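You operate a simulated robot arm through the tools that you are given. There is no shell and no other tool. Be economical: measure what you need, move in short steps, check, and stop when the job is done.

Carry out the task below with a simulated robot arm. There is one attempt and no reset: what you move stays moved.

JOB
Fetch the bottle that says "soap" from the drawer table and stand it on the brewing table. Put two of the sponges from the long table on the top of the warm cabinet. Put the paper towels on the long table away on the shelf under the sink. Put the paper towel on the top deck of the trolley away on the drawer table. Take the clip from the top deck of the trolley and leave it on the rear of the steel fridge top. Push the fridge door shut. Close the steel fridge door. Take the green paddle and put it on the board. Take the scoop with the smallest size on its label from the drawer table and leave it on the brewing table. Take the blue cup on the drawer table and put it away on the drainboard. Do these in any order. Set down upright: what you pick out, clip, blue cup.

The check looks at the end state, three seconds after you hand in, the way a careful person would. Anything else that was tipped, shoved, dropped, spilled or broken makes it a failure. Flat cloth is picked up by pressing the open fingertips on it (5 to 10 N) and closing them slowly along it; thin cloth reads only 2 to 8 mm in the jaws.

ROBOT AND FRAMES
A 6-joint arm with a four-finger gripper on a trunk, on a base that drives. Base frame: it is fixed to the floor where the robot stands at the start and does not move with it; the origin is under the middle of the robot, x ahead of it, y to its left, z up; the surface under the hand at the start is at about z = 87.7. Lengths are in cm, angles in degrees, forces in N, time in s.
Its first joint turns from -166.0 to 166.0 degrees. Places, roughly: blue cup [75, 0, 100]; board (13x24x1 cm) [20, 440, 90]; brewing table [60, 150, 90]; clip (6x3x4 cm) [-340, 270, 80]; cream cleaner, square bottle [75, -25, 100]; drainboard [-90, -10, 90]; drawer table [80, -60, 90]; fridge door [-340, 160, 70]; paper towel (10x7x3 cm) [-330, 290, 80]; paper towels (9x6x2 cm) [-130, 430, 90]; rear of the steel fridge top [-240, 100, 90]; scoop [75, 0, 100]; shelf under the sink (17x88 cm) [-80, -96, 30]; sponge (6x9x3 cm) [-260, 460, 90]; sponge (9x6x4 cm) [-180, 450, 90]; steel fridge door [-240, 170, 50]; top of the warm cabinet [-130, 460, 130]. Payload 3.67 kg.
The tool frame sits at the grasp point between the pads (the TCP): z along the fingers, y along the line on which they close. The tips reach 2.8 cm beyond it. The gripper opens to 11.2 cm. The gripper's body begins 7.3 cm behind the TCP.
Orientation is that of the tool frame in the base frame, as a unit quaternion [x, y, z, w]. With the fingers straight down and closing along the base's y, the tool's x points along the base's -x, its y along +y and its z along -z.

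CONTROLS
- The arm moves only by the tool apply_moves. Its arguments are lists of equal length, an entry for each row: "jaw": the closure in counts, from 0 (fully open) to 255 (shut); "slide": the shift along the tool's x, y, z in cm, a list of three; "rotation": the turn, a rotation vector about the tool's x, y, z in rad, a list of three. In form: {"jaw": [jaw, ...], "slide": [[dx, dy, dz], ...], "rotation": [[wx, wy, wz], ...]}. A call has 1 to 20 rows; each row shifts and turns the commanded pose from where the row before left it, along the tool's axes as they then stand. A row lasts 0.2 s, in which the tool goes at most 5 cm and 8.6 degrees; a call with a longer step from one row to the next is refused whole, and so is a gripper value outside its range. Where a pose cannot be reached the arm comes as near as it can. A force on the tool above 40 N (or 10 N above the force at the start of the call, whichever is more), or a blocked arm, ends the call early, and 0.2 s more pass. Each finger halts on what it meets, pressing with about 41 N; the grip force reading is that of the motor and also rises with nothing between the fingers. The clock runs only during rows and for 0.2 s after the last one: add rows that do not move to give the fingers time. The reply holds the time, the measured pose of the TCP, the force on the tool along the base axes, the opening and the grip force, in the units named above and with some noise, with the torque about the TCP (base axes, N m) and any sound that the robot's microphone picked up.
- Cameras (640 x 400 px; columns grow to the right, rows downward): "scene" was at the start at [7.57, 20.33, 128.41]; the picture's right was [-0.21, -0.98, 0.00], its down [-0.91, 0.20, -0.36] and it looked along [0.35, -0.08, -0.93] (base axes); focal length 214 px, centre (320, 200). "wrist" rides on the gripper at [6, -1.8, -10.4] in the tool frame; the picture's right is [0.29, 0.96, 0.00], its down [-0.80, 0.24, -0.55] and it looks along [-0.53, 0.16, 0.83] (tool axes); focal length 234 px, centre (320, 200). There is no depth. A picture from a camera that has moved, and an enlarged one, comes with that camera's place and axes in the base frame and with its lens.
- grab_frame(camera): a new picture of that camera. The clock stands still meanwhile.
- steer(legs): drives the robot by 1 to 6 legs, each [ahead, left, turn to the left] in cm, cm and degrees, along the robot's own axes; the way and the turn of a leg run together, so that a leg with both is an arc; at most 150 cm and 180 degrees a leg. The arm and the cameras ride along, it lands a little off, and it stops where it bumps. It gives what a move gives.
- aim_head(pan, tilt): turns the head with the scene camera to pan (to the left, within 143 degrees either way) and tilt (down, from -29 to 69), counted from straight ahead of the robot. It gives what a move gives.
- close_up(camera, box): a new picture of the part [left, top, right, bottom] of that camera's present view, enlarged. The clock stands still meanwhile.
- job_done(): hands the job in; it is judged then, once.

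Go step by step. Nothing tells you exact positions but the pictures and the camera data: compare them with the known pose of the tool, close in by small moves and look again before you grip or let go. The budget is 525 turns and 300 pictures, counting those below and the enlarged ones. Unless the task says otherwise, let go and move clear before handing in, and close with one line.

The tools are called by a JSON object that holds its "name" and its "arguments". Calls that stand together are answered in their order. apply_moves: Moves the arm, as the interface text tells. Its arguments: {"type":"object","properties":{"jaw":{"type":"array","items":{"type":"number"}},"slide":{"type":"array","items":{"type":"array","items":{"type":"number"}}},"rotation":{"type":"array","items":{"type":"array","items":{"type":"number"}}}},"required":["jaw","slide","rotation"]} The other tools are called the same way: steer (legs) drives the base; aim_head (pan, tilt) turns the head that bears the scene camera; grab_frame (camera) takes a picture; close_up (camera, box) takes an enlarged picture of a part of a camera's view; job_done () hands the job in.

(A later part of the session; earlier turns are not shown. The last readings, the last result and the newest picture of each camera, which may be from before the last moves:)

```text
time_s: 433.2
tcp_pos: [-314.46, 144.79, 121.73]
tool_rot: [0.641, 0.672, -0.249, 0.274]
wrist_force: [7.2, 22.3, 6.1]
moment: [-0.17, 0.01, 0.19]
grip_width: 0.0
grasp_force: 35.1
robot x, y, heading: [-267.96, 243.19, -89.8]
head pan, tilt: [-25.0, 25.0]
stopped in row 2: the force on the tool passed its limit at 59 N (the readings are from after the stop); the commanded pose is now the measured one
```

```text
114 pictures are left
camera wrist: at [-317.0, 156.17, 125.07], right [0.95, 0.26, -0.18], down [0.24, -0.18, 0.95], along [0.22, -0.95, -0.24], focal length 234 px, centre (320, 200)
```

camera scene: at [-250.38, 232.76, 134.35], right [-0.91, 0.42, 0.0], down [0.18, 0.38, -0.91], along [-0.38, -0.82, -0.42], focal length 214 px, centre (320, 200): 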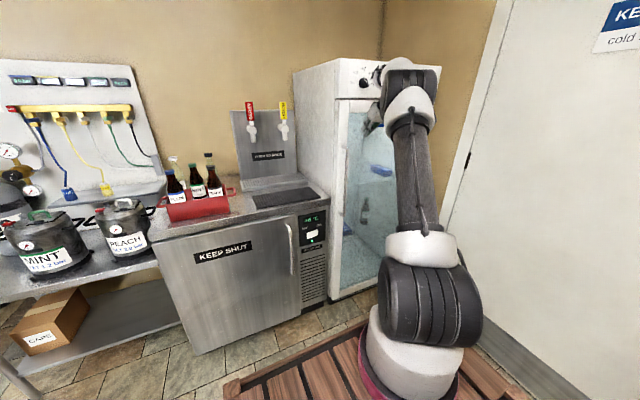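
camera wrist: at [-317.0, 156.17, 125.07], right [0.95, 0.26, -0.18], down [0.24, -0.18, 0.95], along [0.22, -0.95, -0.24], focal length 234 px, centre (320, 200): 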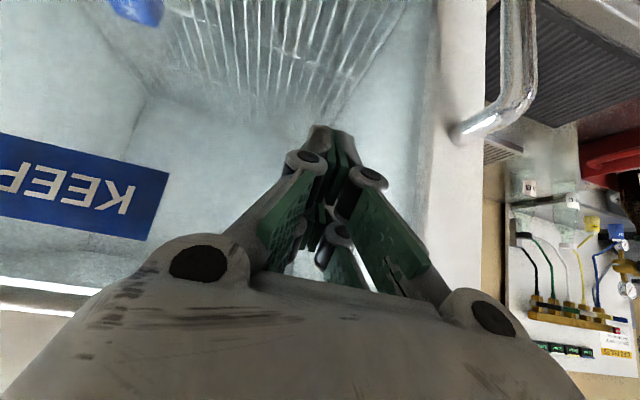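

Firm resistance: the white door is shut. I'll retreat, return the tool to pointing down, and reposition for the trolley.

{"name": "apply_moves", "arguments": {"jaw": [255, 255, 255, 255, 255, 255, 255, 255, 255, 255, 255, 255, 255], "slide": [[1, 0, -1], [2.8, 0.5, -2.7], [2.8, 0.5, -2.7], [2.8, 0.5, -2.7], [2.8, 0.5, -2.7], [2.8, 0.5, -2.7], [0, 0, 0], [0, 0, 0], [0, 0, 0], [0, 0, 0], [0, 0, 0], [0, 0, 0], [0, 0, 0]], "rotation": [[0, 0, 0], [0, 0, 0], [0, 0, 0], [0, 0, 0], [0, 0, 0], [0, 0, 0], [0, 0.128, 0], [0, 0.128, 0], [0, 0.128, 0], [0, 0.128, 0], [0, 0.128, 0], [0, 0.128, 0], [0, 0, 0]]}}

{"name": "steer", "arguments": {"legs": [[0, 36, 0]]}}

{"name": "grab_frame", "arguments": {"camera": "scene"}}

```text
time_s: 436.0
tcp_pos: [-313.26, 165.65, 121.83]
tool_rot: [0.688, 0.726, 0.009, 0.001]
wrist_force: [-0.1, 0.5, -0.5]
moment: [0.01, -0.01, -0.01]
grip_width: 0.02
grasp_force: 35.9
robot x, y, heading: [-268.23, 243.05, -89.6]
head pan, tilt: [-25.0, 25.0]
```

```text
time_s: 438.3
tcp_pos: [-276.99, 165.96, 121.75]
tool_rot: [0.687, 0.726, 0.009, 0.002]
wrist_force: [-0.4, -0.2, 0.4]
moment: [0.02, 0.0, 0.0]
grip_width: 0.01
grasp_force: 35.6
robot x, y, heading: [-231.95, 243.41, -89.6]
head pan, tilt: [-25.0, 25.0]
```

```text
113 pictures are left
camera scene: at [-214.31, 233.06, 134.35], right [-0.91, 0.42, 0.0], down [0.18, 0.38, -0.91], along [-0.38, -0.82, -0.42], focal length 214 px, centre (320, 200)
```

scene: 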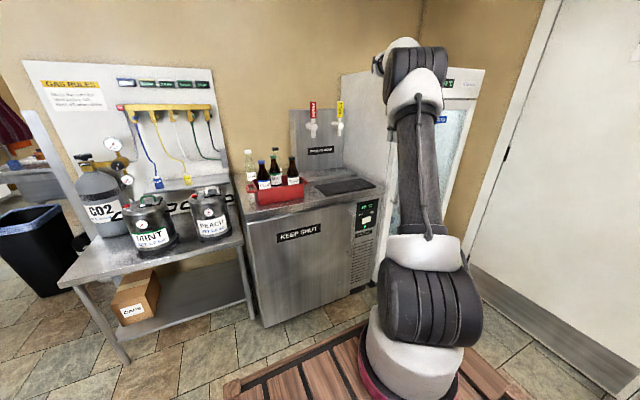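

Both doors look shut. Now I'll turn to the trolley for the clip.

{"name": "steer", "arguments": {"legs": [[0, 0, -90], [6, -20, 0]]}}

{"name": "aim_head", "arguments": {"pan": 0, "tilt": 35}}

{"name": "grab_frame", "arguments": {"camera": "wrist"}}

{"name": "grab_frame", "arguments": {"camera": "scene"}}

```text
time_s: 443.7
tcp_pos: [-314.63, 308.8, 121.75]
tool_rot: [1.0, 0.023, 0.005, 0.008]
wrist_force: [0.5, -0.8, 0.2]
moment: [0.01, -0.01, -0.04]
grip_width: 0.0
grasp_force: 36.6
robot x, y, heading: [-237.63, 263.02, 179.9]
head pan, tilt: [-25.0, 25.0]
```

```text
time_s: 444.6
tcp_pos: [-314.68, 308.75, 121.79]
tool_rot: [1.0, 0.023, 0.005, 0.007]
wrist_force: [0.6, -0.1, 0.2]
moment: [-0.01, -0.06, -0.01]
grip_width: 0.0
grasp_force: 35.7
robot x, y, heading: [-238.13, 263.22, 179.9]
head pan, tilt: [0.0, 35.0]
```

```text
112 pictures are left
camera wrist: at [-308.93, 310.98, 132.15], right [0.33, -0.94, 0.02], down [-0.79, -0.27, 0.55], along [-0.51, -0.2, -0.83], focal length 234 px, centre (320, 200)
```

wrist: 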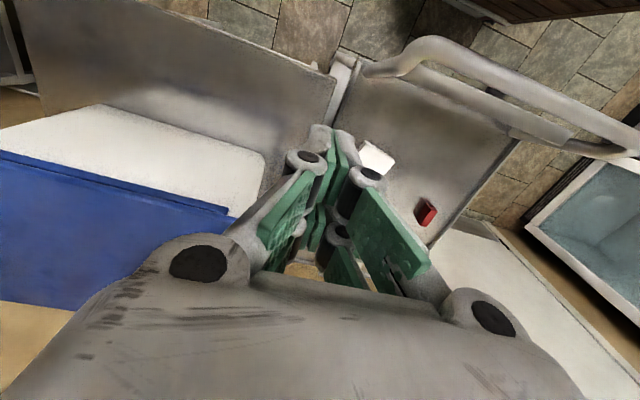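

```text
111 pictures are left
camera scene: at [-248.59, 241.58, 132.78], right [0.0, 1.0, 0.0], down [0.57, 0.0, -0.82], along [-0.82, 0.0, -0.57], focal length 214 px, centre (320, 200)
```

scene: 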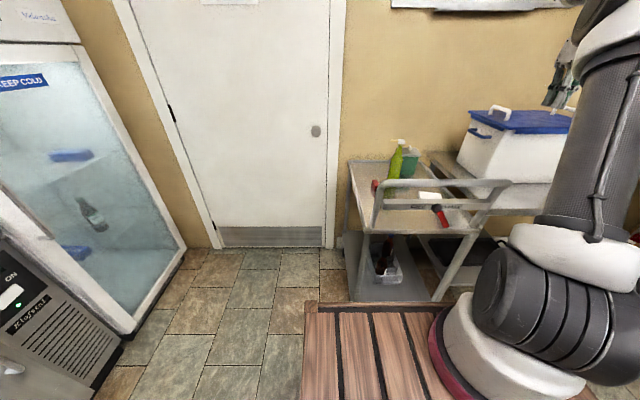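

The white fridge door is closed as well. I'll move the hand across to above the clip, keeping high over the bottle.

{"name": "apply_moves", "arguments": {"jaw": [130, 130, 130, 130, 130, 130, 130, 130, 130, 130, 130], "slide": [[-2.28, 3.9, 0], [-2.28, 3.9, 0], [-2.28, 3.9, 0], [-2.28, 3.9, 0], [-2.28, 3.9, 0], [-2.28, 3.9, 0], [-2.28, 3.9, 0], [-2.28, 3.9, 0], [-2.28, 3.9, 0], [-2.28, 3.9, 0], [0, 0, 0]], "rotation": [[0, 0, 0], [0, 0, 0], [0, 0, 0], [0, 0, 0], [0, 0, 0], [0, 0, 0], [0, 0, 0], [0, 0, 0], [0, 0, 0], [0, 0, 0], [0, 0, 0]]}}

{"name": "grab_frame", "arguments": {"camera": "wrist"}}

{"name": "grab_frame", "arguments": {"camera": "scene"}}

```text
time_s: 447.0
tcp_pos: [-333.33, 272.46, 121.77]
tool_rot: [1.0, 0.022, 0.008, 0.008]
wrist_force: [0.0, 0.2, 0.2]
moment: [-0.02, 0.0, 0.04]
grip_width: 5.48
grasp_force: 0.0
out of reach, approached as far as the arm can: row 9, 10
robot x, y, heading: [-237.94, 263.12, 179.9]
head pan, tilt: [0.0, 35.0]
```

```text
110 pictures are left
camera wrist: at [-327.55, 274.64, 132.21], right [0.33, -0.94, 0.02], down [-0.79, -0.27, 0.55], along [-0.51, -0.2, -0.84], focal length 234 px, centre (320, 200)
```

wrist: 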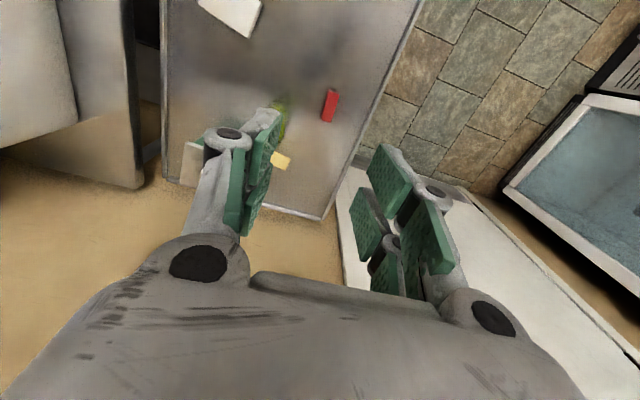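

```text
109 pictures are left
camera scene: at [-248.57, 241.56, 132.78], right [0.0, 1.0, 0.0], down [0.57, 0.0, -0.82], along [-0.82, 0.0, -0.57], focal length 214 px, centre (320, 200)
```

scene: 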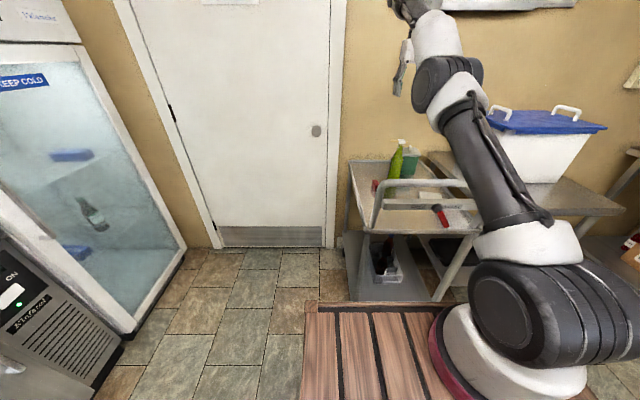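

The clip's long side lies along x, centred near (-336.5, 268). I'll drive 5 cm closer, align over it and descend partway.

{"name": "steer", "arguments": {"legs": [[5, 0, 0]]}}

{"name": "apply_moves", "arguments": {"jaw": [130, 130, 130, 130, 130, 130, 130, 130], "slide": [[1.2, 4.5, 0], [0.4, 0, 4], [0, 0, 4.5], [0, 0, 4.5], [0, 0, 4.5], [0, 0, 4.5], [0, 0, 4.5], [0, 0, 0]], "rotation": [[0, 0, 0], [0, 0, 0], [0, 0, 0], [0, 0, 0], [0, 0, 0], [0, 0, 0], [0, 0, 0], [0, 0, 0]]}}

{"name": "grab_frame", "arguments": {"camera": "wrist"}}

{"name": "grab_frame", "arguments": {"camera": "scene"}}

```text
time_s: 447.9
tcp_pos: [-338.13, 272.53, 121.82]
tool_rot: [1.0, 0.022, 0.007, 0.008]
wrist_force: [-0.2, 1.1, -0.6]
moment: [-0.03, 0.01, -0.06]
grip_width: 5.49
grasp_force: 0.0
robot x, y, heading: [-243.05, 262.84, 179.7]
head pan, tilt: [0.0, 35.0]
```

```text
time_s: 449.8
tcp_pos: [-336.46, 267.75, 95.33]
tool_rot: [1.0, 0.022, 0.006, 0.008]
wrist_force: [-0.1, 0.7, -0.4]
moment: [-0.02, 0.0, 0.01]
grip_width: 5.49
grasp_force: 0.0
robot x, y, heading: [-242.29, 262.92, 179.6]
head pan, tilt: [0.0, 35.0]
```

```text
108 pictures are left
camera wrist: at [-330.8, 269.89, 105.68], right [0.33, -0.94, 0.02], down [-0.79, -0.27, 0.55], along [-0.51, -0.2, -0.84], focal length 234 px, centre (320, 200)
```

wrist: 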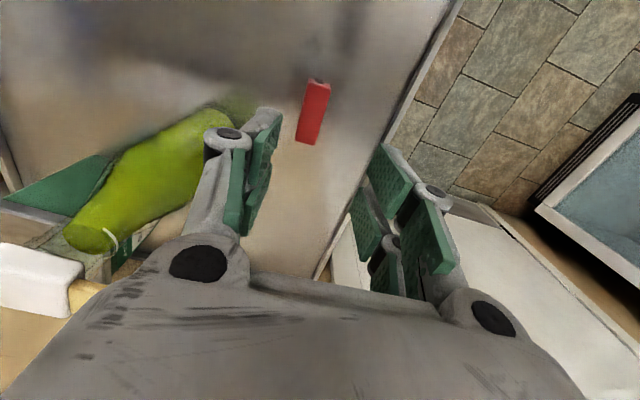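

```text
107 pictures are left
camera scene: at [-253.52, 241.58, 132.78], right [0.0, 1.0, 0.0], down [0.57, 0.0, -0.82], along [-0.82, 0.0, -0.57], focal length 214 px, centre (320, 200)
```

scene: 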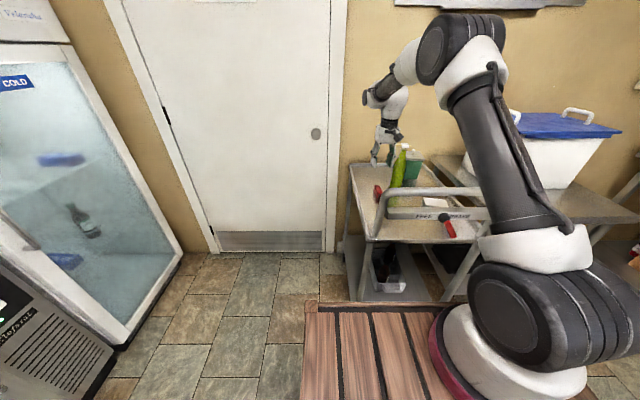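

The clip is under the fingers, with the green bottle close on the left, so I'll narrow the opening, shift 1.3 cm toward the near end of the clip, and descend.

{"name": "apply_moves", "arguments": {"jaw": [155, 155, 155, 155, 155], "slide": [[1.28, -0.5, 0], [0, 0, 4], [0, 0, 4], [0, 0, 3], [0, 0, 0]], "rotation": [[0, 0, 0], [0, 0, 0], [0, 0, 0], [0, 0, 0], [0, 0, 0]]}}

{"name": "grab_frame", "arguments": {"camera": "wrist"}}

{"name": "close_up", "arguments": {"camera": "scene", "box": [340, 80, 460, 250]}}

```text
time_s: 450.9
tcp_pos: [-334.67, 268.07, 84.43]
tool_rot: [1.0, 0.022, 0.005, 0.007]
wrist_force: [-0.4, 0.0, -0.6]
moment: [0.02, 0.01, -0.01]
grip_width: 4.39
grasp_force: 0.0
robot x, y, heading: [-242.59, 262.9, 179.9]
head pan, tilt: [0.0, 35.0]
```

```text
106 pictures are left
camera wrist: at [-329.02, 270.19, 94.84], right [0.33, -0.94, 0.02], down [-0.79, -0.27, 0.55], along [-0.51, -0.2, -0.84], focal length 234 px, centre (320, 200)
```

wrist: 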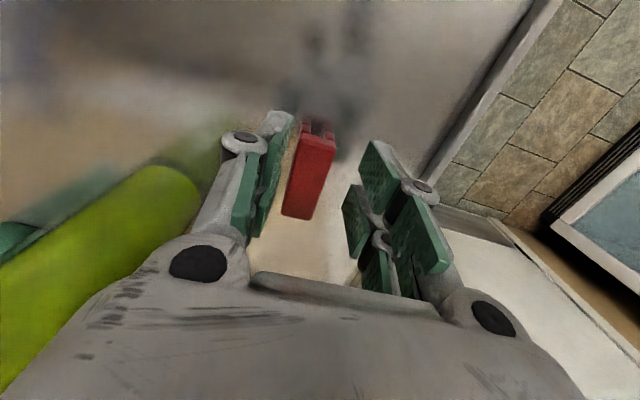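

```text
2.35 times, centred on (400, 165) of scene
camera zoom: at [-253.52, 241.58, 132.78], right [0.0, 1.0, 0.0], down [0.57, 0.0, -0.82], along [-0.82, 0.0, -0.57], focal length 505 px, centre (132, 282)
```

zoom: 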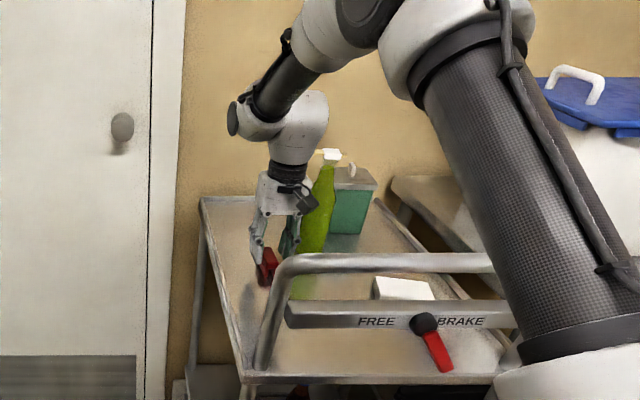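

I'll shift 0.7 cm toward the clip's centre, descend 4.5 cm and close.

{"name": "apply_moves", "arguments": {"jaw": [155, 155, 155, 155, 190, 220, 255, 255, 255], "slide": [[0, -0.65, 0], [0, 0, 2.5], [0, 0, 2], [0, 0, 0], [0, 0, 0], [0, 0, 0], [0, 0, 0], [0, 0, 0], [0, 0, 0]], "rotation": [[0, 0, 0], [0, 0, 0], [0, 0, 0], [0, 0, 0], [0, 0, 0], [0, 0, 0], [0, 0, 0], [0, 0, 0], [0, 0, 0]]}}

{"name": "grab_frame", "arguments": {"camera": "wrist"}}

```text
time_s: 451.8
tcp_pos: [-334.8, 268.64, 80.51]
tool_rot: [1.0, 0.023, 0.002, 0.009]
wrist_force: [7.5, 2.5, 19.6]
moment: [0.62, -0.19, -0.18]
grip_width: 4.85
grasp_force: 3.4
robot x, y, heading: [-242.8, 263.33, 179.8]
head pan, tilt: [0.0, 35.0]
stopped in row 4: the force on the tool passed its limit at 54 N (the readings are from after the stop); the commanded pose is now the measured one
```

```text
104 pictures are left
camera wrist: at [-328.95, 270.79, 90.97], right [0.33, -0.94, 0.02], down [-0.79, -0.27, 0.55], along [-0.52, -0.2, -0.83], focal length 234 px, centre (320, 200)
```

wrist: 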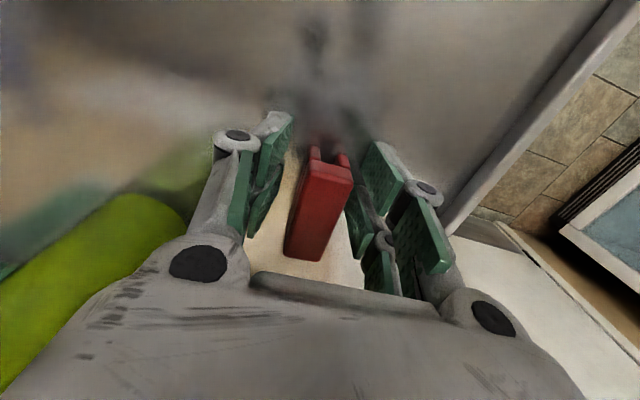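

The tips touched the deck (z≈77.7), and the clip is between the fingers. I'll rise 0.5 cm and close.

{"name": "apply_moves", "arguments": {"jaw": [155, 180, 205, 230, 255, 255, 255], "slide": [[0, 0, -0.6], [0, 0, 0], [0, 0, 0], [0, 0, 0], [0, 0, 0], [0, 0, 0], [0, 0, 0]], "rotation": [[0, 0, 0], [0, 0, 0], [0, 0, 0], [0, 0, 0], [0, 0, 0], [0, 0, 0], [0, 0, 0]]}}

{"name": "grab_frame", "arguments": {"camera": "wrist"}}

```text
time_s: 453.4
tcp_pos: [-334.86, 268.6, 80.91]
tool_rot: [1.0, 0.022, 0.002, 0.009]
wrist_force: [0.3, 0.6, 0.8]
moment: [-0.04, 0.0, 0.02]
grip_width: 2.28
grasp_force: 40.7
robot x, y, heading: [-242.42, 263.15, 180.0]
head pan, tilt: [0.0, 35.0]
```

```text
103 pictures are left
camera wrist: at [-329.04, 270.8, 91.26], right [0.33, -0.94, 0.02], down [-0.79, -0.27, 0.55], along [-0.52, -0.2, -0.83], focal length 234 px, centre (320, 200)
```

wrist: 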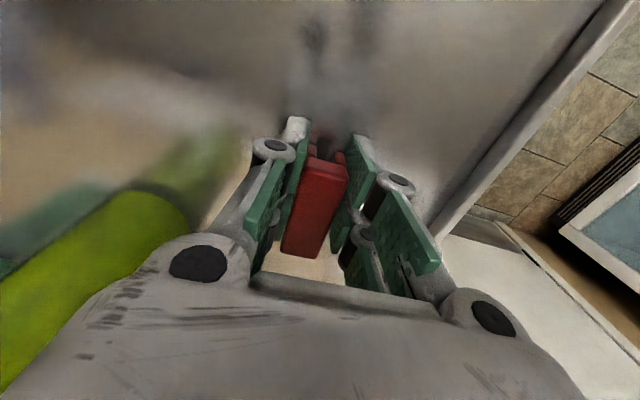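

The clip is gripped. I'll lift it straight up and retract.

{"name": "apply_moves", "arguments": {"jaw": [255, 255, 255, 255, 255, 255, 255, 255, 255, 255, 255, 255, 255, 255], "slide": [[0, 0, -1.5], [0, 0, -3], [0, 0, -4.5], [0, 0, -4.5], [0, 0, -4.5], [0, 0, -4.5], [0, 0, -4.5], [0, 0, -4.5], [2, 0, -4], [4, 0, -1], [4.5, 0, 0], [4.5, 0, 0], [3, 0, 0], [0, 0, 0]], "rotation": [[0, 0, 0], [0, 0, 0], [0, 0, 0], [0, 0, 0], [0, 0, 0], [0, 0, 0], [0, 0, 0], [0, 0, 0], [0, 0, 0], [0, 0, 0], [0, 0, 0], [0, 0, 0], [0, 0, 0], [0, 0, 0]]}}

{"name": "grab_frame", "arguments": {"camera": "wrist"}}

{"name": "close_up", "arguments": {"camera": "scene", "box": [330, 30, 530, 250]}}

```text
time_s: 456.4
tcp_pos: [-316.87, 269.91, 117.56]
tool_rot: [1.0, 0.022, 0.004, 0.008]
wrist_force: [-0.3, 0.6, -1.6]
moment: [0.0, -0.03, 0.03]
grip_width: 2.26
grasp_force: 41.0
robot x, y, heading: [-243.02, 263.19, 180.1]
head pan, tilt: [0.0, 35.0]
```

```text
102 pictures are left
camera wrist: at [-311.16, 272.1, 127.98], right [0.33, -0.94, 0.02], down [-0.79, -0.27, 0.55], along [-0.52, -0.2, -0.83], focal length 234 px, centre (320, 200)
```

wrist: 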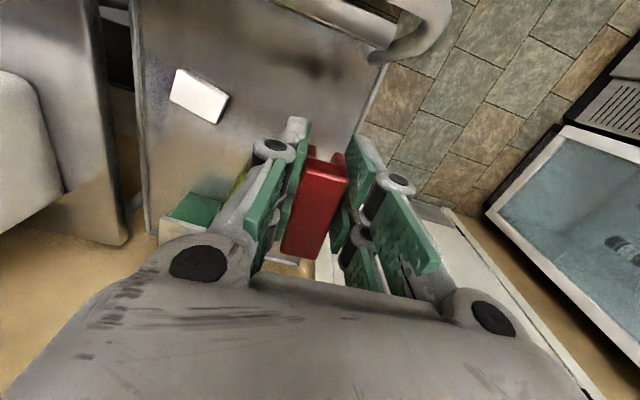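

```text
1.82 times, centred on (430, 140) of scene
camera zoom: at [-253.53, 241.59, 132.77], right [0.0, 1.0, 0.0], down [0.57, 0.0, -0.82], along [-0.82, 0.0, -0.57], focal length 390 px, centre (120, 309)
```

zoom: 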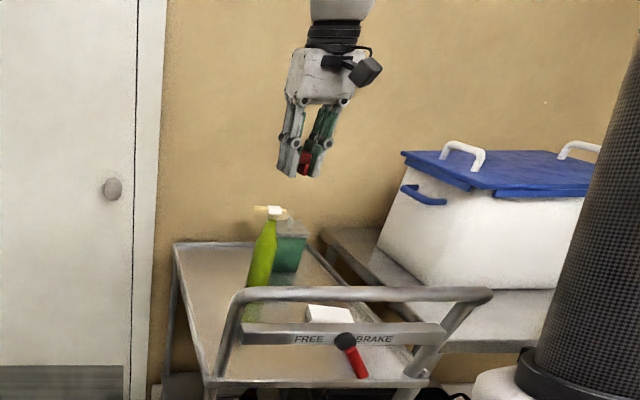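

The clip is held well and the bottle still stands. I'll raise it, back off, turn left to face the steel fridge and approach.

{"name": "apply_moves", "arguments": {"jaw": [255, 255, 255, 255, 255, 255], "slide": [[1, 0, -3.5], [1, 0, -3.5], [1, 0, -3.5], [2, 0, -2], [2, 0, 0], [0, 0, 0]], "rotation": [[0, 0, 0], [0, 0, 0], [0, 0, 0], [0, 0, 0], [0, 0, 0], [0, 0, 0]]}}

{"name": "steer", "arguments": {"legs": [[-20, 0, 0], [0, 0, 90], [40, -10, 0]]}}

{"name": "aim_head", "arguments": {"pan": -10, "tilt": 25}}

{"name": "grab_frame", "arguments": {"camera": "scene"}}

{"name": "grab_frame", "arguments": {"camera": "wrist"}}

```text
time_s: 457.8
tcp_pos: [-309.99, 270.46, 129.87]
tool_rot: [1.0, 0.022, 0.003, 0.008]
wrist_force: [0.1, 1.0, -0.1]
moment: [0.0, -0.01, 0.01]
grip_width: 2.28
grasp_force: 41.0
robot x, y, heading: [-242.91, 262.89, 180.2]
head pan, tilt: [0.0, 35.0]
```

```text
time_s: 465.3
tcp_pos: [-240.68, 155.75, 129.92]
tool_rot: [0.695, 0.719, 0.008, 0.004]
wrist_force: [-0.1, -0.1, -0.4]
moment: [0.03, 0.03, 0.01]
grip_width: 2.26
grasp_force: 41.3
robot x, y, heading: [-232.66, 223.41, -90.9]
head pan, tilt: [0.0, 35.0]
```

```text
time_s: 466.1
tcp_pos: [-240.86, 155.87, 129.83]
tool_rot: [0.695, 0.719, 0.007, 0.004]
wrist_force: [0.2, -0.7, 0.4]
moment: [0.01, -0.03, 0.02]
grip_width: 2.27
grasp_force: 41.0
robot x, y, heading: [-232.76, 223.01, -90.5]
head pan, tilt: [-10.0, 25.0]
```

```text
100 pictures are left
camera scene: at [-212.85, 211.78, 134.35], right [-0.98, 0.19, 0.0], down [0.08, 0.42, -0.91], along [-0.17, -0.89, -0.42], focal length 214 px, centre (320, 200)
```

scene: 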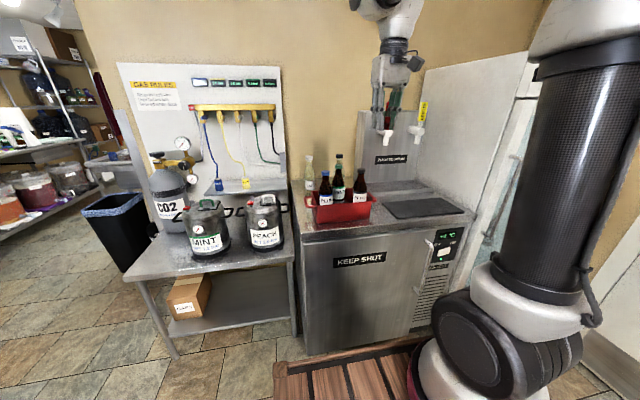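

```text
99 pictures are left
camera wrist: at [-243.09, 161.71, 140.28], right [0.95, 0.32, 0.02], down [0.26, -0.79, 0.55], along [0.19, -0.52, -0.83], focal length 234 px, centre (320, 200)
```

wrist: 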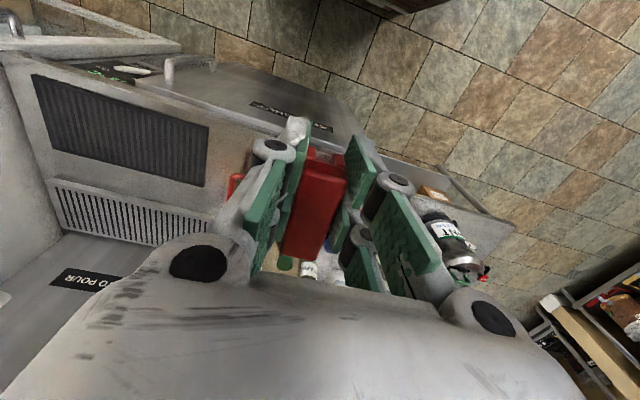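

I'll zoom in on the fridge top to see what stands in the rear area.

{"name": "close_up", "arguments": {"camera": "scene", "box": [280, 130, 480, 250]}}

{"name": "close_up", "arguments": {"camera": "wrist", "box": [0, 50, 340, 290]}}

```text
3.20 times, centred on (380, 190) of scene
camera zoom: at [-212.85, 211.78, 134.35], right [-0.98, 0.19, 0.0], down [0.08, 0.42, -0.91], along [-0.17, -0.89, -0.42], focal length 686 px, centre (128, 232)
```

zoom: 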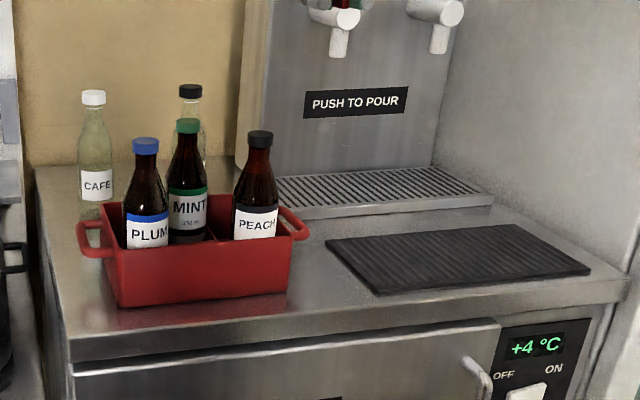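

```text
1.67 times, centred on (170, 170) of wrist
camera zoom: at [-243.09, 161.71, 140.28], right [0.95, 0.32, 0.02], down [0.26, -0.79, 0.55], along [0.19, -0.52, -0.83], focal length 390 px, centre (570, 250)
```

zoom: 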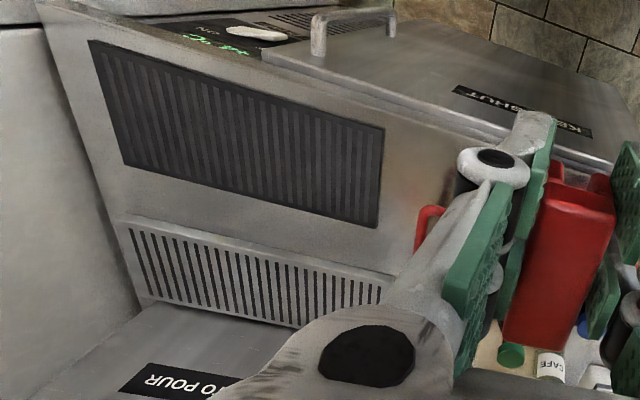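

The rear row holds a CAFE bottle at (-227,105) and a clear bottle near (-243,106); the tap tower and its tray start at x≈-259. A free rear spot is about (-252, 98). I'll move closer.

{"name": "steer", "arguments": {"legs": [[23, -10, 0.5]]}}

{"name": "grab_frame", "arguments": {"camera": "wrist"}}

{"name": "grab_frame", "arguments": {"camera": "scene"}}

```text
time_s: 467.9
tcp_pos: [-250.57, 132.97, 129.88]
tool_rot: [0.692, 0.722, 0.008, 0.002]
wrist_force: [0.4, -0.2, 0.6]
moment: [0.02, 0.0, 0.05]
grip_width: 2.26
grasp_force: 41.0
robot x, y, heading: [-243.02, 200.34, -90.2]
head pan, tilt: [-10.0, 25.0]
```

```text
96 pictures are left
camera wrist: at [-252.96, 138.75, 140.28], right [0.94, 0.33, 0.02], down [0.27, -0.79, 0.55], along [0.2, -0.52, -0.83], focal length 234 px, centre (320, 200)
```

wrist: 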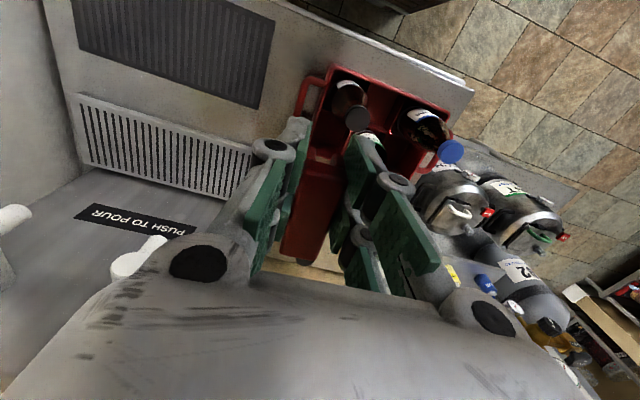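

```text
95 pictures are left
camera scene: at [-223.24, 189.12, 134.35], right [-0.98, 0.18, 0.0], down [0.08, 0.42, -0.91], along [-0.16, -0.89, -0.42], focal length 214 px, centre (320, 200)
```

scene: 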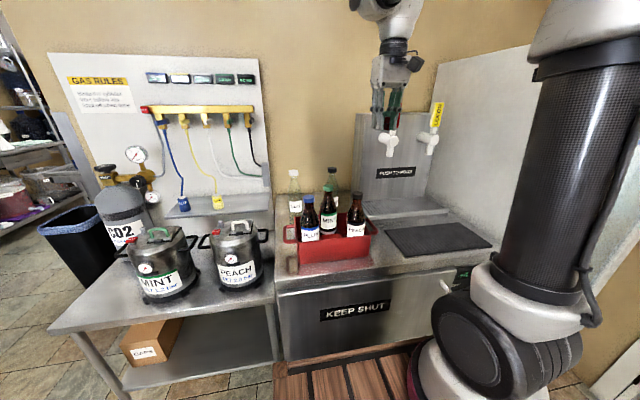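

I'll move the clip over the rear spot at (-251, 97), passing above the bottles.

{"name": "apply_moves", "arguments": {"jaw": [255, 255, 255, 255, 255, 255, 255, 255, 255, 255], "slide": [[-4, -0.2, 1.2], [-4, -0.2, 1.2], [-4, -0.2, 1.2], [-4, -0.2, 1.2], [-4, -0.2, 1.2], [-4, -0.2, 1.2], [-4, -0.2, 1.2], [-4, -0.2, 1.2], [-4, -0.2, 1.2], [0, 0, 0]], "rotation": [[0, 0, 0], [0, 0, 0], [0, 0, 0], [0, 0, 0], [0, 0, 0], [0, 0, 0], [0, 0, 0], [0, 0, 0], [0, 0, 0], [0, 0, 0]]}}

{"name": "grab_frame", "arguments": {"camera": "wrist"}}

{"name": "close_up", "arguments": {"camera": "scene", "box": [270, 60, 470, 260]}}

```text
time_s: 470.1
tcp_pos: [-251.12, 102.47, 117.83]
tool_rot: [0.692, 0.722, 0.009, 0.003]
wrist_force: [-0.1, -0.3, 0.4]
moment: [0.01, -0.06, 0.01]
grip_width: 2.26
grasp_force: 40.8
out of reach, approached as far as the arm can: row 8, 9
robot x, y, heading: [-243.3, 200.35, -90.0]
head pan, tilt: [-10.0, 25.0]
```

```text
94 pictures are left
camera wrist: at [-253.39, 108.35, 128.18], right [0.94, 0.33, 0.02], down [0.27, -0.79, 0.55], along [0.2, -0.52, -0.83], focal length 234 px, centre (320, 200)
```

wrist: 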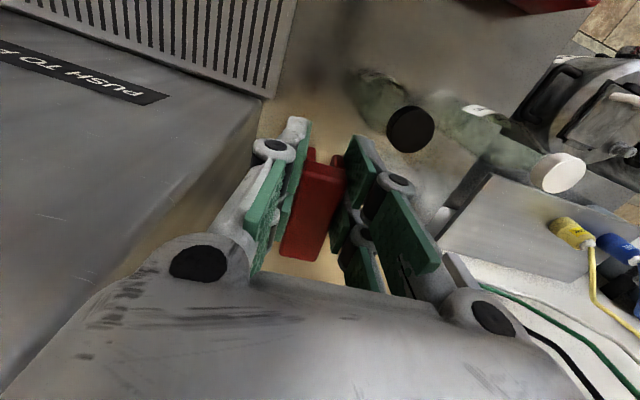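

```text
2.00 times, centred on (370, 160) of scene
camera zoom: at [-223.24, 189.13, 134.35], right [-0.98, 0.18, 0.0], down [0.08, 0.42, -0.91], along [-0.16, -0.89, -0.42], focal length 429 px, centre (220, 280)
```

zoom: 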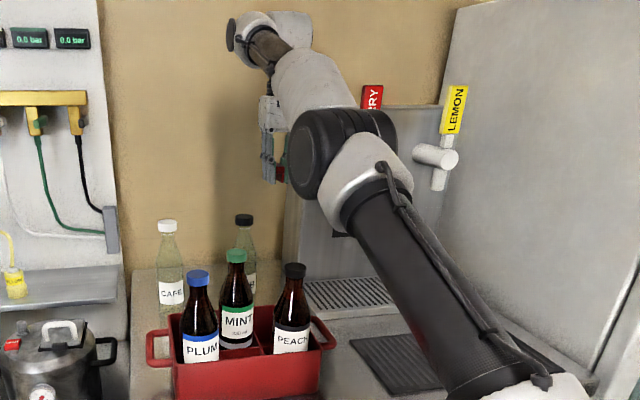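

I'm above the gap between the clear bottle and the tower. I'll lower some, then reach a little further back.

{"name": "apply_moves", "arguments": {"jaw": [255, 255, 255, 255, 255, 255], "slide": [[0, -1.3, 0], [0, 0, 4], [0, 0, 4], [-2.5, 0, 0.5], [-2.5, 0, 0.5], [0, 0, 0]], "rotation": [[0, 0, 0], [0, 0, 0], [0, 0, 0], [0, 0, 0], [0, 0, 0], [0, 0, 0]]}}

{"name": "grab_frame", "arguments": {"camera": "wrist"}}

```text
time_s: 471.5
tcp_pos: [-252.03, 98.55, 108.25]
tool_rot: [0.691, 0.723, 0.008, 0.004]
wrist_force: [0.7, -0.7, 0.6]
moment: [-0.02, 0.0, 0.01]
grip_width: 2.26
grasp_force: 41.2
out of reach, approached as far as the arm can: row 5
robot x, y, heading: [-243.0, 200.02, -90.2]
head pan, tilt: [-10.0, 25.0]
```

```text
92 pictures are left
camera wrist: at [-254.31, 104.33, 118.64], right [0.94, 0.33, 0.02], down [0.27, -0.79, 0.55], along [0.2, -0.52, -0.83], focal length 234 px, centre (320, 200)
```

wrist: 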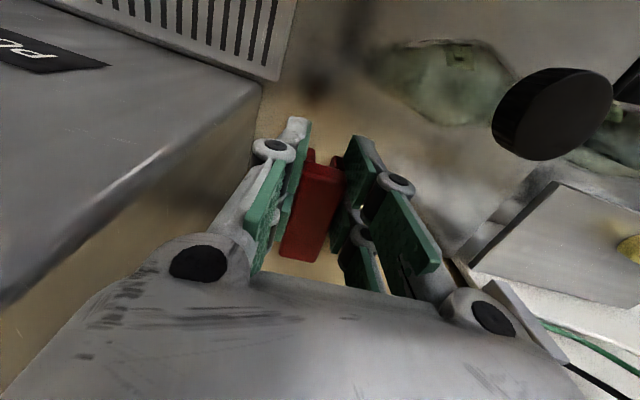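

Clear on both sides. I'll lower further.

{"name": "apply_moves", "arguments": {"jaw": [255, 255, 255, 255, 255], "slide": [[-0.3, 0, 4.5], [-0.3, 0, 4.5], [-0.2, 0, 3], [0, 0, 1], [0, 0, 0]], "rotation": [[0, 0, 0], [0, 0, 0], [0, 0, 0], [0, 0, 0], [0, 0, 0]]}}

{"name": "grab_frame", "arguments": {"camera": "wrist"}}

{"name": "close_up", "arguments": {"camera": "scene", "box": [270, 60, 470, 260]}}

```text
time_s: 472.7
tcp_pos: [-252.02, 97.76, 95.39]
tool_rot: [0.692, 0.722, 0.007, 0.004]
wrist_force: [-0.6, -0.4, 0.8]
moment: [-0.01, 0.02, 0.0]
grip_width: 2.28
grasp_force: 41.0
robot x, y, heading: [-243.43, 199.93, -90.2]
head pan, tilt: [-10.0, 25.0]
```

```text
91 pictures are left
camera wrist: at [-254.23, 103.48, 105.76], right [0.94, 0.33, 0.02], down [0.27, -0.79, 0.55], along [0.2, -0.52, -0.83], focal length 234 px, centre (320, 200)
```

wrist: 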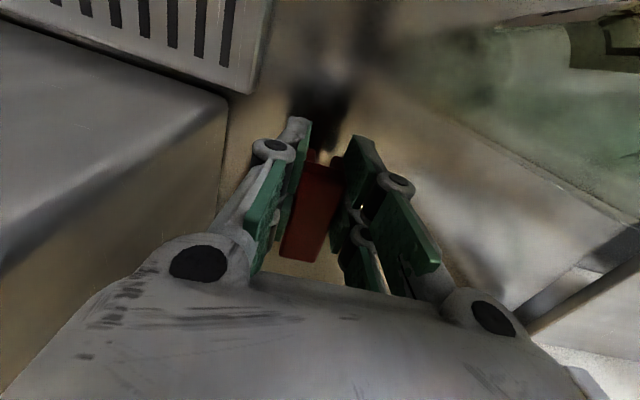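

```text
2.00 times, centred on (370, 160) of scene
camera zoom: at [-223.24, 189.12, 134.35], right [-0.98, 0.18, 0.0], down [0.08, 0.42, -0.91], along [-0.16, -0.89, -0.42], focal length 429 px, centre (220, 280)
```

zoom: 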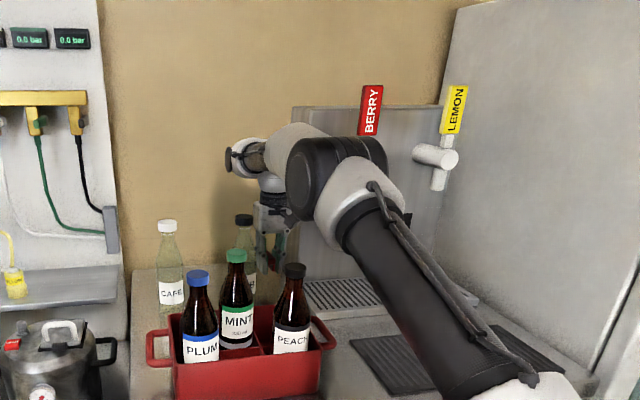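

{"name": "apply_moves", "arguments": {"jaw": [255, 255, 255, 255, 255], "slide": [[0, 0, 1.5], [0, 0, 1], [0, 0, 0.6], [0, 0, 0.4], [0, 0, 0]], "rotation": [[0, 0, 0], [0, 0, 0], [0, 0, 0], [0, 0, 0], [0, 0, 0]]}}

```text
time_s: 473.9
tcp_pos: [-251.72, 97.73, 91.87]
tool_rot: [0.692, 0.722, 0.008, 0.003]
wrist_force: [0.0, 0.8, -1.0]
moment: [0.03, 0.0, 0.0]
grip_width: 2.29
grasp_force: 41.0
robot x, y, heading: [-243.32, 200.15, -90.2]
head pan, tilt: [-10.0, 25.0]
```

{"name": "apply_moves", "arguments": {"jaw": [255, 255, 255, 255, 255], "slide": [[0, 0, 0.3], [0, 0, 0.3], [0, 0, 0.25], [0, 0, 0.2], [0, 0, 0]], "rotation": [[0, 0, 0], [0, 0, 0], [0, 0, 0], [0, 0, 0], [0, 0, 0]]}}

```text
time_s: 475.1
tcp_pos: [-251.6, 97.84, 90.85]
tool_rot: [0.692, 0.722, 0.007, 0.004]
wrist_force: [-0.1, 0.5, 1.4]
moment: [-0.03, 0.0, 0.0]
grip_width: 2.28
grasp_force: 40.9
robot x, y, heading: [-243.08, 200.51, -90.2]
head pan, tilt: [-10.0, 25.0]
```

{"name": "apply_moves", "arguments": {"jaw": [255, 255, 255, 255], "slide": [[0, 0, 0.2], [0, 0, 0.2], [0, 0, 0.2], [0, 0, 0]], "rotation": [[0, 0, 0], [0, 0, 0], [0, 0, 0], [0, 0, 0]]}}

{"name": "grab_frame", "arguments": {"camera": "wrist"}}

```text
time_s: 476.1
tcp_pos: [-251.77, 97.75, 90.72]
tool_rot: [0.691, 0.722, 0.004, 0.006]
wrist_force: [1.1, 4.3, 9.8]
moment: [0.28, 0.18, -0.08]
grip_width: 2.26
grasp_force: 40.8
robot x, y, heading: [-243.28, 200.03, -90.3]
head pan, tilt: [-10.0, 25.0]
stopped in row 4: the force on the tool passed its limit at 41 N (the readings are from after the stop); the commanded pose is now the measured one
```

```text
89 pictures are left
camera wrist: at [-253.95, 103.66, 101.06], right [0.94, 0.33, 0.01], down [0.27, -0.79, 0.56], along [0.19, -0.52, -0.83], focal length 234 px, centre (320, 200)
```

wrist: 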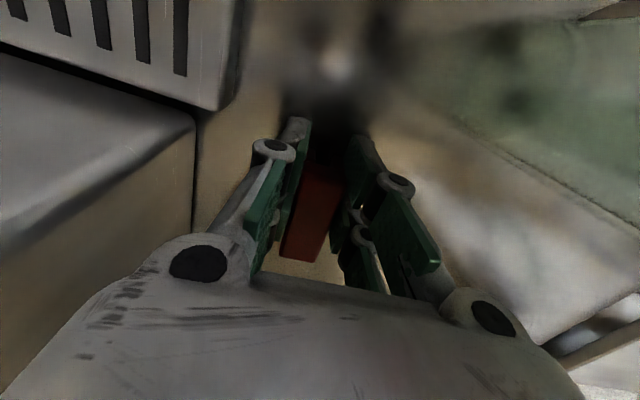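

Contact. I'll open a little and rise straight up.

{"name": "apply_moves", "arguments": {"jaw": [225, 195, 165, 160, 160, 160, 160, 160, 160, 160, 160, 160], "slide": [[0, 0, -0.1], [0, 0, 0], [0, 0, 0], [0, 0, -0.5], [0, 0, -2], [0, 0, -4], [0, 0, -4.5], [0, 0, -4.5], [0, 0, -4.5], [1.5, 0, -4], [3, 0, -3], [0, 0, 0]], "rotation": [[0, 0, 0], [0, 0, 0], [0, 0, 0], [0, 0, 0], [0, 0, 0], [0, 0, 0], [0, 0, 0], [0, 0, 0], [0, 0, 0], [0, 0, 0], [0, 0, 0], [0, 0, 0]]}}

{"name": "grab_frame", "arguments": {"camera": "wrist"}}

```text
time_s: 478.6
tcp_pos: [-252.45, 103.47, 116.22]
tool_rot: [0.692, 0.722, 0.005, 0.005]
wrist_force: [0.6, -0.6, -0.9]
moment: [0.03, 0.02, 0.02]
grip_width: 4.18
grasp_force: 0.0
out of reach, approached as far as the arm can: row 9
robot x, y, heading: [-243.09, 200.12, -90.4]
head pan, tilt: [-10.0, 25.0]
```

```text
88 pictures are left
camera wrist: at [-254.73, 109.27, 126.52], right [0.94, 0.33, 0.01], down [0.27, -0.79, 0.56], along [0.19, -0.52, -0.83], focal length 234 px, centre (320, 200)
```

wrist: 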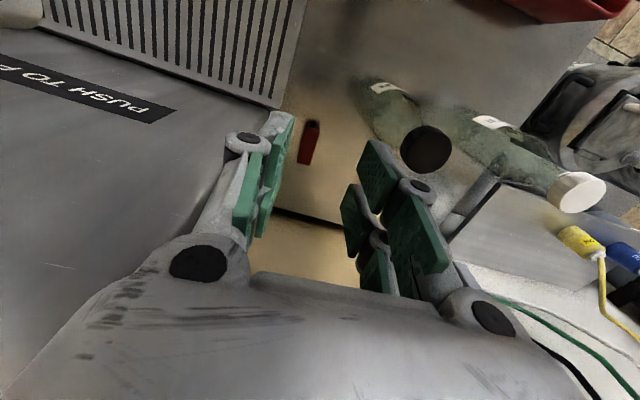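

The clip stands upright at the rear of the fridge top. I'll retract, back away, and go for the paper towel on the trolley.

{"name": "apply_moves", "arguments": {"jaw": [60, 60, 60, 60, 60, 60, 60, 60, 60], "slide": [[3, 0, -3.5], [3.5, 0, -3], [4, 0, -2], [4.5, 0, 0], [4.5, 0, 0], [4.5, 0, 0], [4.5, 0, 0], [4, 0, 0], [0, 0, 0]], "rotation": [[0, 0, 0], [0, 0, 0], [0, 0, 0], [0, 0, 0], [0, 0, 0], [0, 0, 0], [0, 0, 0], [0, 0, 0], [0, 0, 0]]}}

{"name": "grab_frame", "arguments": {"camera": "scene"}}

{"name": "steer", "arguments": {"legs": [[-28, 5, 0], [0, 0, -90], [0, -50, 0]]}}

{"name": "grab_frame", "arguments": {"camera": "wrist"}}

```text
time_s: 480.6
tcp_pos: [-253.88, 136.04, 124.59]
tool_rot: [0.692, 0.722, 0.005, 0.005]
wrist_force: [0.6, 0.1, 0.2]
moment: [0.04, -0.01, 0.01]
grip_width: 8.56
grasp_force: 0.2
robot x, y, heading: [-243.05, 200.59, -90.0]
head pan, tilt: [-10.0, 25.0]
```

```text
87 pictures are left
camera scene: at [-223.24, 189.11, 134.35], right [-0.98, 0.18, 0.0], down [0.08, 0.42, -0.91], along [-0.16, -0.89, -0.42], focal length 214 px, centre (320, 200)
```

scene: 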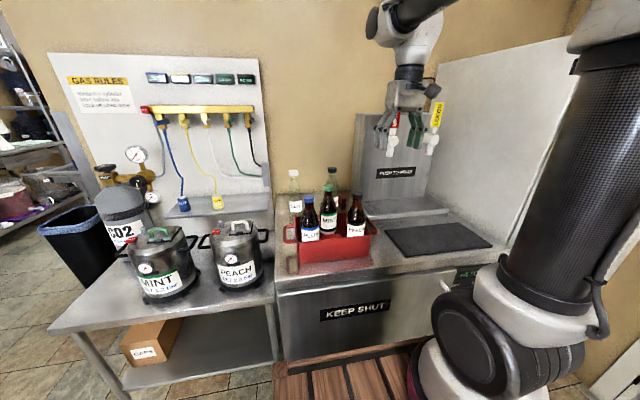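

```text
time_s: 489.0
tcp_pos: [-303.02, 289.48, 124.79]
tool_rot: [1.0, 0.03, 0.0, 0.007]
wrist_force: [-0.3, -0.2, 0.6]
moment: [0.02, 0.0, 0.03]
grip_width: 8.55
grasp_force: 0.0
robot x, y, heading: [-238.41, 279.72, -179.4]
head pan, tilt: [-10.0, 25.0]
```

```text
86 pictures are left
camera wrist: at [-297.23, 291.7, 135.04], right [0.34, -0.94, 0.01], down [-0.78, -0.28, 0.56], along [-0.52, -0.2, -0.83], focal length 234 px, centre (320, 200)
```

wrist: 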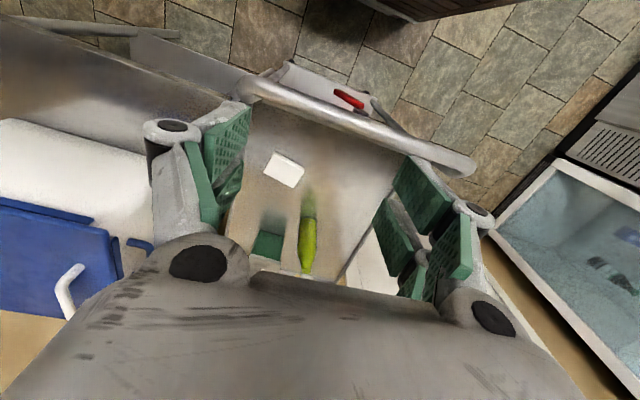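

The towel is centred near (-326, 290). I'll yaw the tool so that the fingers close along x, across its short side.

{"name": "apply_moves", "arguments": {"jaw": [30, 30, 30, 30, 30, 30, 30, 30, 30, 30, 30, 30, 30, 30], "slide": [[0, 0, 0], [0, 0, 0], [0, 0, 0], [0, 0, 0], [0, 0, 0], [0, 0, 0], [0, 0, 0], [0, 0, 0], [0, 0, 0], [0, 0, 0], [0, 0, 0], [0, 0, 0], [0, 0, 0], [0, 0, 0]], "rotation": [[0, 0, 0.133], [0, 0, 0.133], [0, 0, 0.133], [0, 0, 0.133], [0, 0, 0.133], [0, 0, 0.133], [0, 0, 0.133], [0, 0, 0.133], [0, 0, 0.133], [0, 0, 0.133], [0, 0, 0.133], [0, 0, 0.133], [0, 0, 0.133], [0, 0, 0]]}}

{"name": "grab_frame", "arguments": {"camera": "wrist"}}

```text
time_s: 492.0
tcp_pos: [-303.12, 289.5, 124.79]
tool_rot: [-0.67, 0.742, -0.006, -0.005]
wrist_force: [0.2, 0.3, -0.5]
moment: [-0.02, 0.01, -0.01]
grip_width: 9.88
grasp_force: 0.1
robot x, y, heading: [-238.59, 279.86, -179.6]
head pan, tilt: [-10.0, 25.0]
```

```text
85 pictures are left
camera wrist: at [-301.89, 283.45, 135.2], right [-0.98, -0.19, 0.0], down [-0.16, 0.83, 0.54], along [-0.1, 0.53, -0.84], focal length 234 px, centre (320, 200)
```

wrist: 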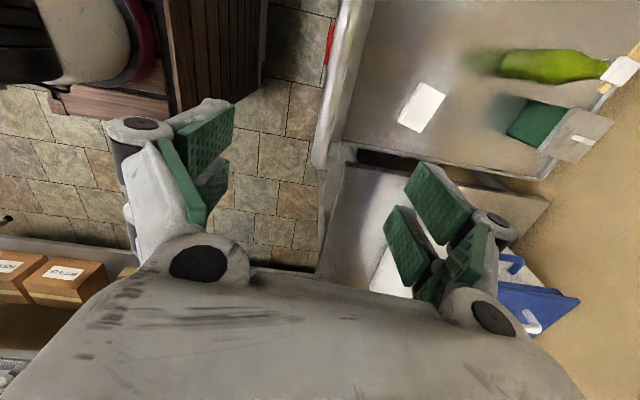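

The towel's long side heads about 75°, so I'll trim the yaw 9° and move above it.

{"name": "apply_moves", "arguments": {"jaw": [20, 20, 20, 20, 20, 20, 20, 20, 20, 20, 20], "slide": [[0, 0, 0], [1.12, 4.4, 0], [1.12, 4.4, 0], [1.12, 4.4, 0], [1.12, 4.4, 0], [1.12, 4.4, 0], [0, 0, 4.5], [0, 0, 4.5], [0, 0, 4.5], [0, 0, 4.5], [0, 0, 0]], "rotation": [[0, 0, 0.145], [0, 0, 0], [0, 0, 0], [0, 0, 0], [0, 0, 0], [0, 0, 0], [0, 0, 0], [0, 0, 0], [0, 0, 0], [0, 0, 0], [0, 0, 0]]}}

{"name": "grab_frame", "arguments": {"camera": "wrist"}}

{"name": "grab_frame", "arguments": {"camera": "scene"}}

```text
time_s: 494.4
tcp_pos: [-325.66, 288.84, 106.53]
tool_rot: [-0.616, 0.788, -0.006, -0.005]
wrist_force: [0.0, 0.2, -0.6]
moment: [0.0, 0.0, 0.0]
grip_width: 10.32
grasp_force: 0.0
robot x, y, heading: [-238.54, 279.77, -179.5]
head pan, tilt: [-10.0, 25.0]
```

```text
84 pictures are left
camera wrist: at [-325.46, 282.68, 116.99], right [-1.0, -0.05, 0.0], down [-0.04, 0.84, 0.54], along [-0.03, 0.54, -0.84], focal length 234 px, centre (320, 200)
```

wrist: 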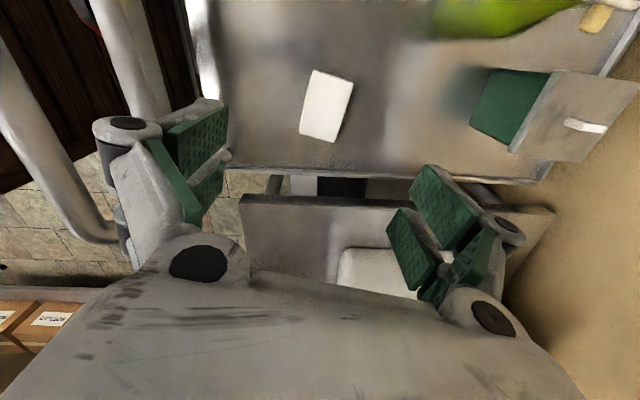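

```text
83 pictures are left
camera scene: at [-249.37, 259.75, 134.35], right [0.16, 0.99, 0.0], down [0.42, -0.07, -0.91], along [-0.89, 0.15, -0.42], focal length 214 px, centre (320, 200)
```

scene: 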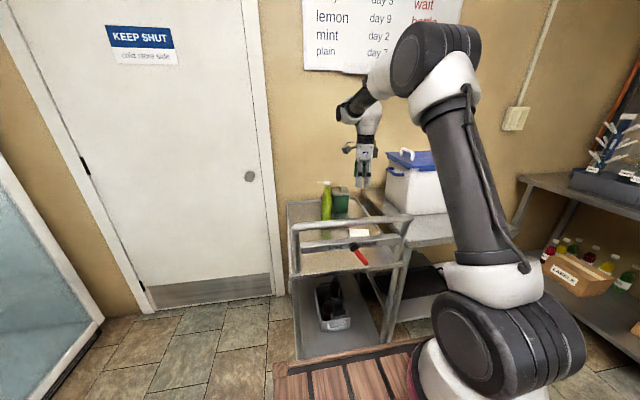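

Aligned (towel centre (-326.7, 290), heading 77°). I'll fine-adjust and descend.

{"name": "apply_moves", "arguments": {"jaw": [50, 50, 50, 50, 50, 50], "slide": [[-0.83, 1.24, 0], [0, 0, 4.8], [0, 0, 4.8], [0, 0, 4.8], [0, 0, 4.8], [0, 0, 0]], "rotation": [[0, 0, 0], [0, 0, 0], [0, 0, 0], [0, 0, 0], [0, 0, 0], [0, 0, 0]]}}

{"name": "grab_frame", "arguments": {"camera": "wrist"}}

{"name": "close_up", "arguments": {"camera": "scene", "box": [270, 80, 480, 280]}}

```text
time_s: 495.8
tcp_pos: [-326.9, 290.39, 87.64]
tool_rot: [-0.616, 0.788, -0.006, -0.005]
wrist_force: [-0.3, 0.1, 0.1]
moment: [0.01, -0.02, 0.03]
grip_width: 9.02
grasp_force: 0.1
robot x, y, heading: [-238.26, 280.0, -179.6]
head pan, tilt: [-10.0, 25.0]
```

```text
82 pictures are left
camera wrist: at [-326.75, 284.16, 98.01], right [-1.0, -0.05, 0.0], down [-0.04, 0.84, 0.54], along [-0.03, 0.54, -0.84], focal length 234 px, centre (320, 200)
```

wrist: 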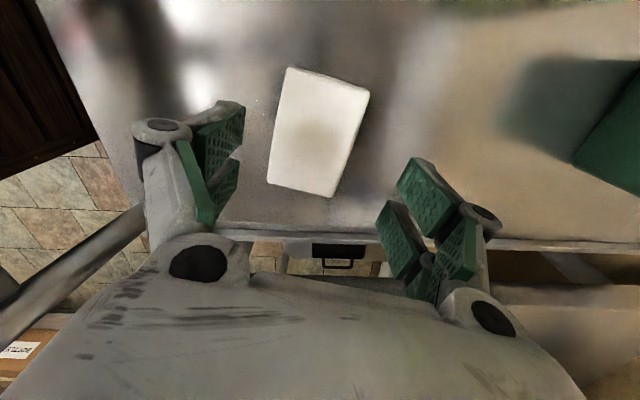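

```text
2.00 times, centred on (375, 180) of scene
camera zoom: at [-249.37, 259.75, 134.35], right [0.16, 0.99, 0.0], down [0.42, -0.07, -0.91], along [-0.89, 0.15, -0.42], focal length 429 px, centre (210, 240)
```

zoom: 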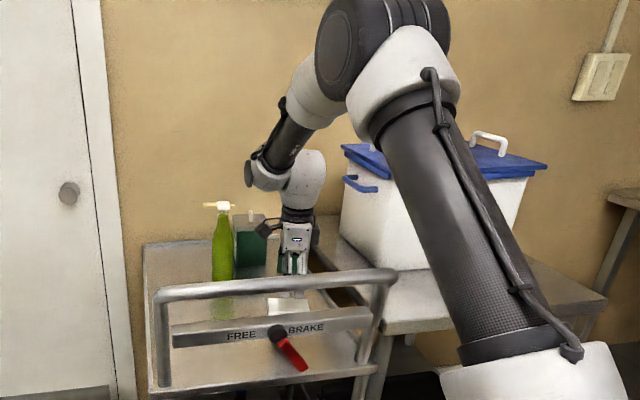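

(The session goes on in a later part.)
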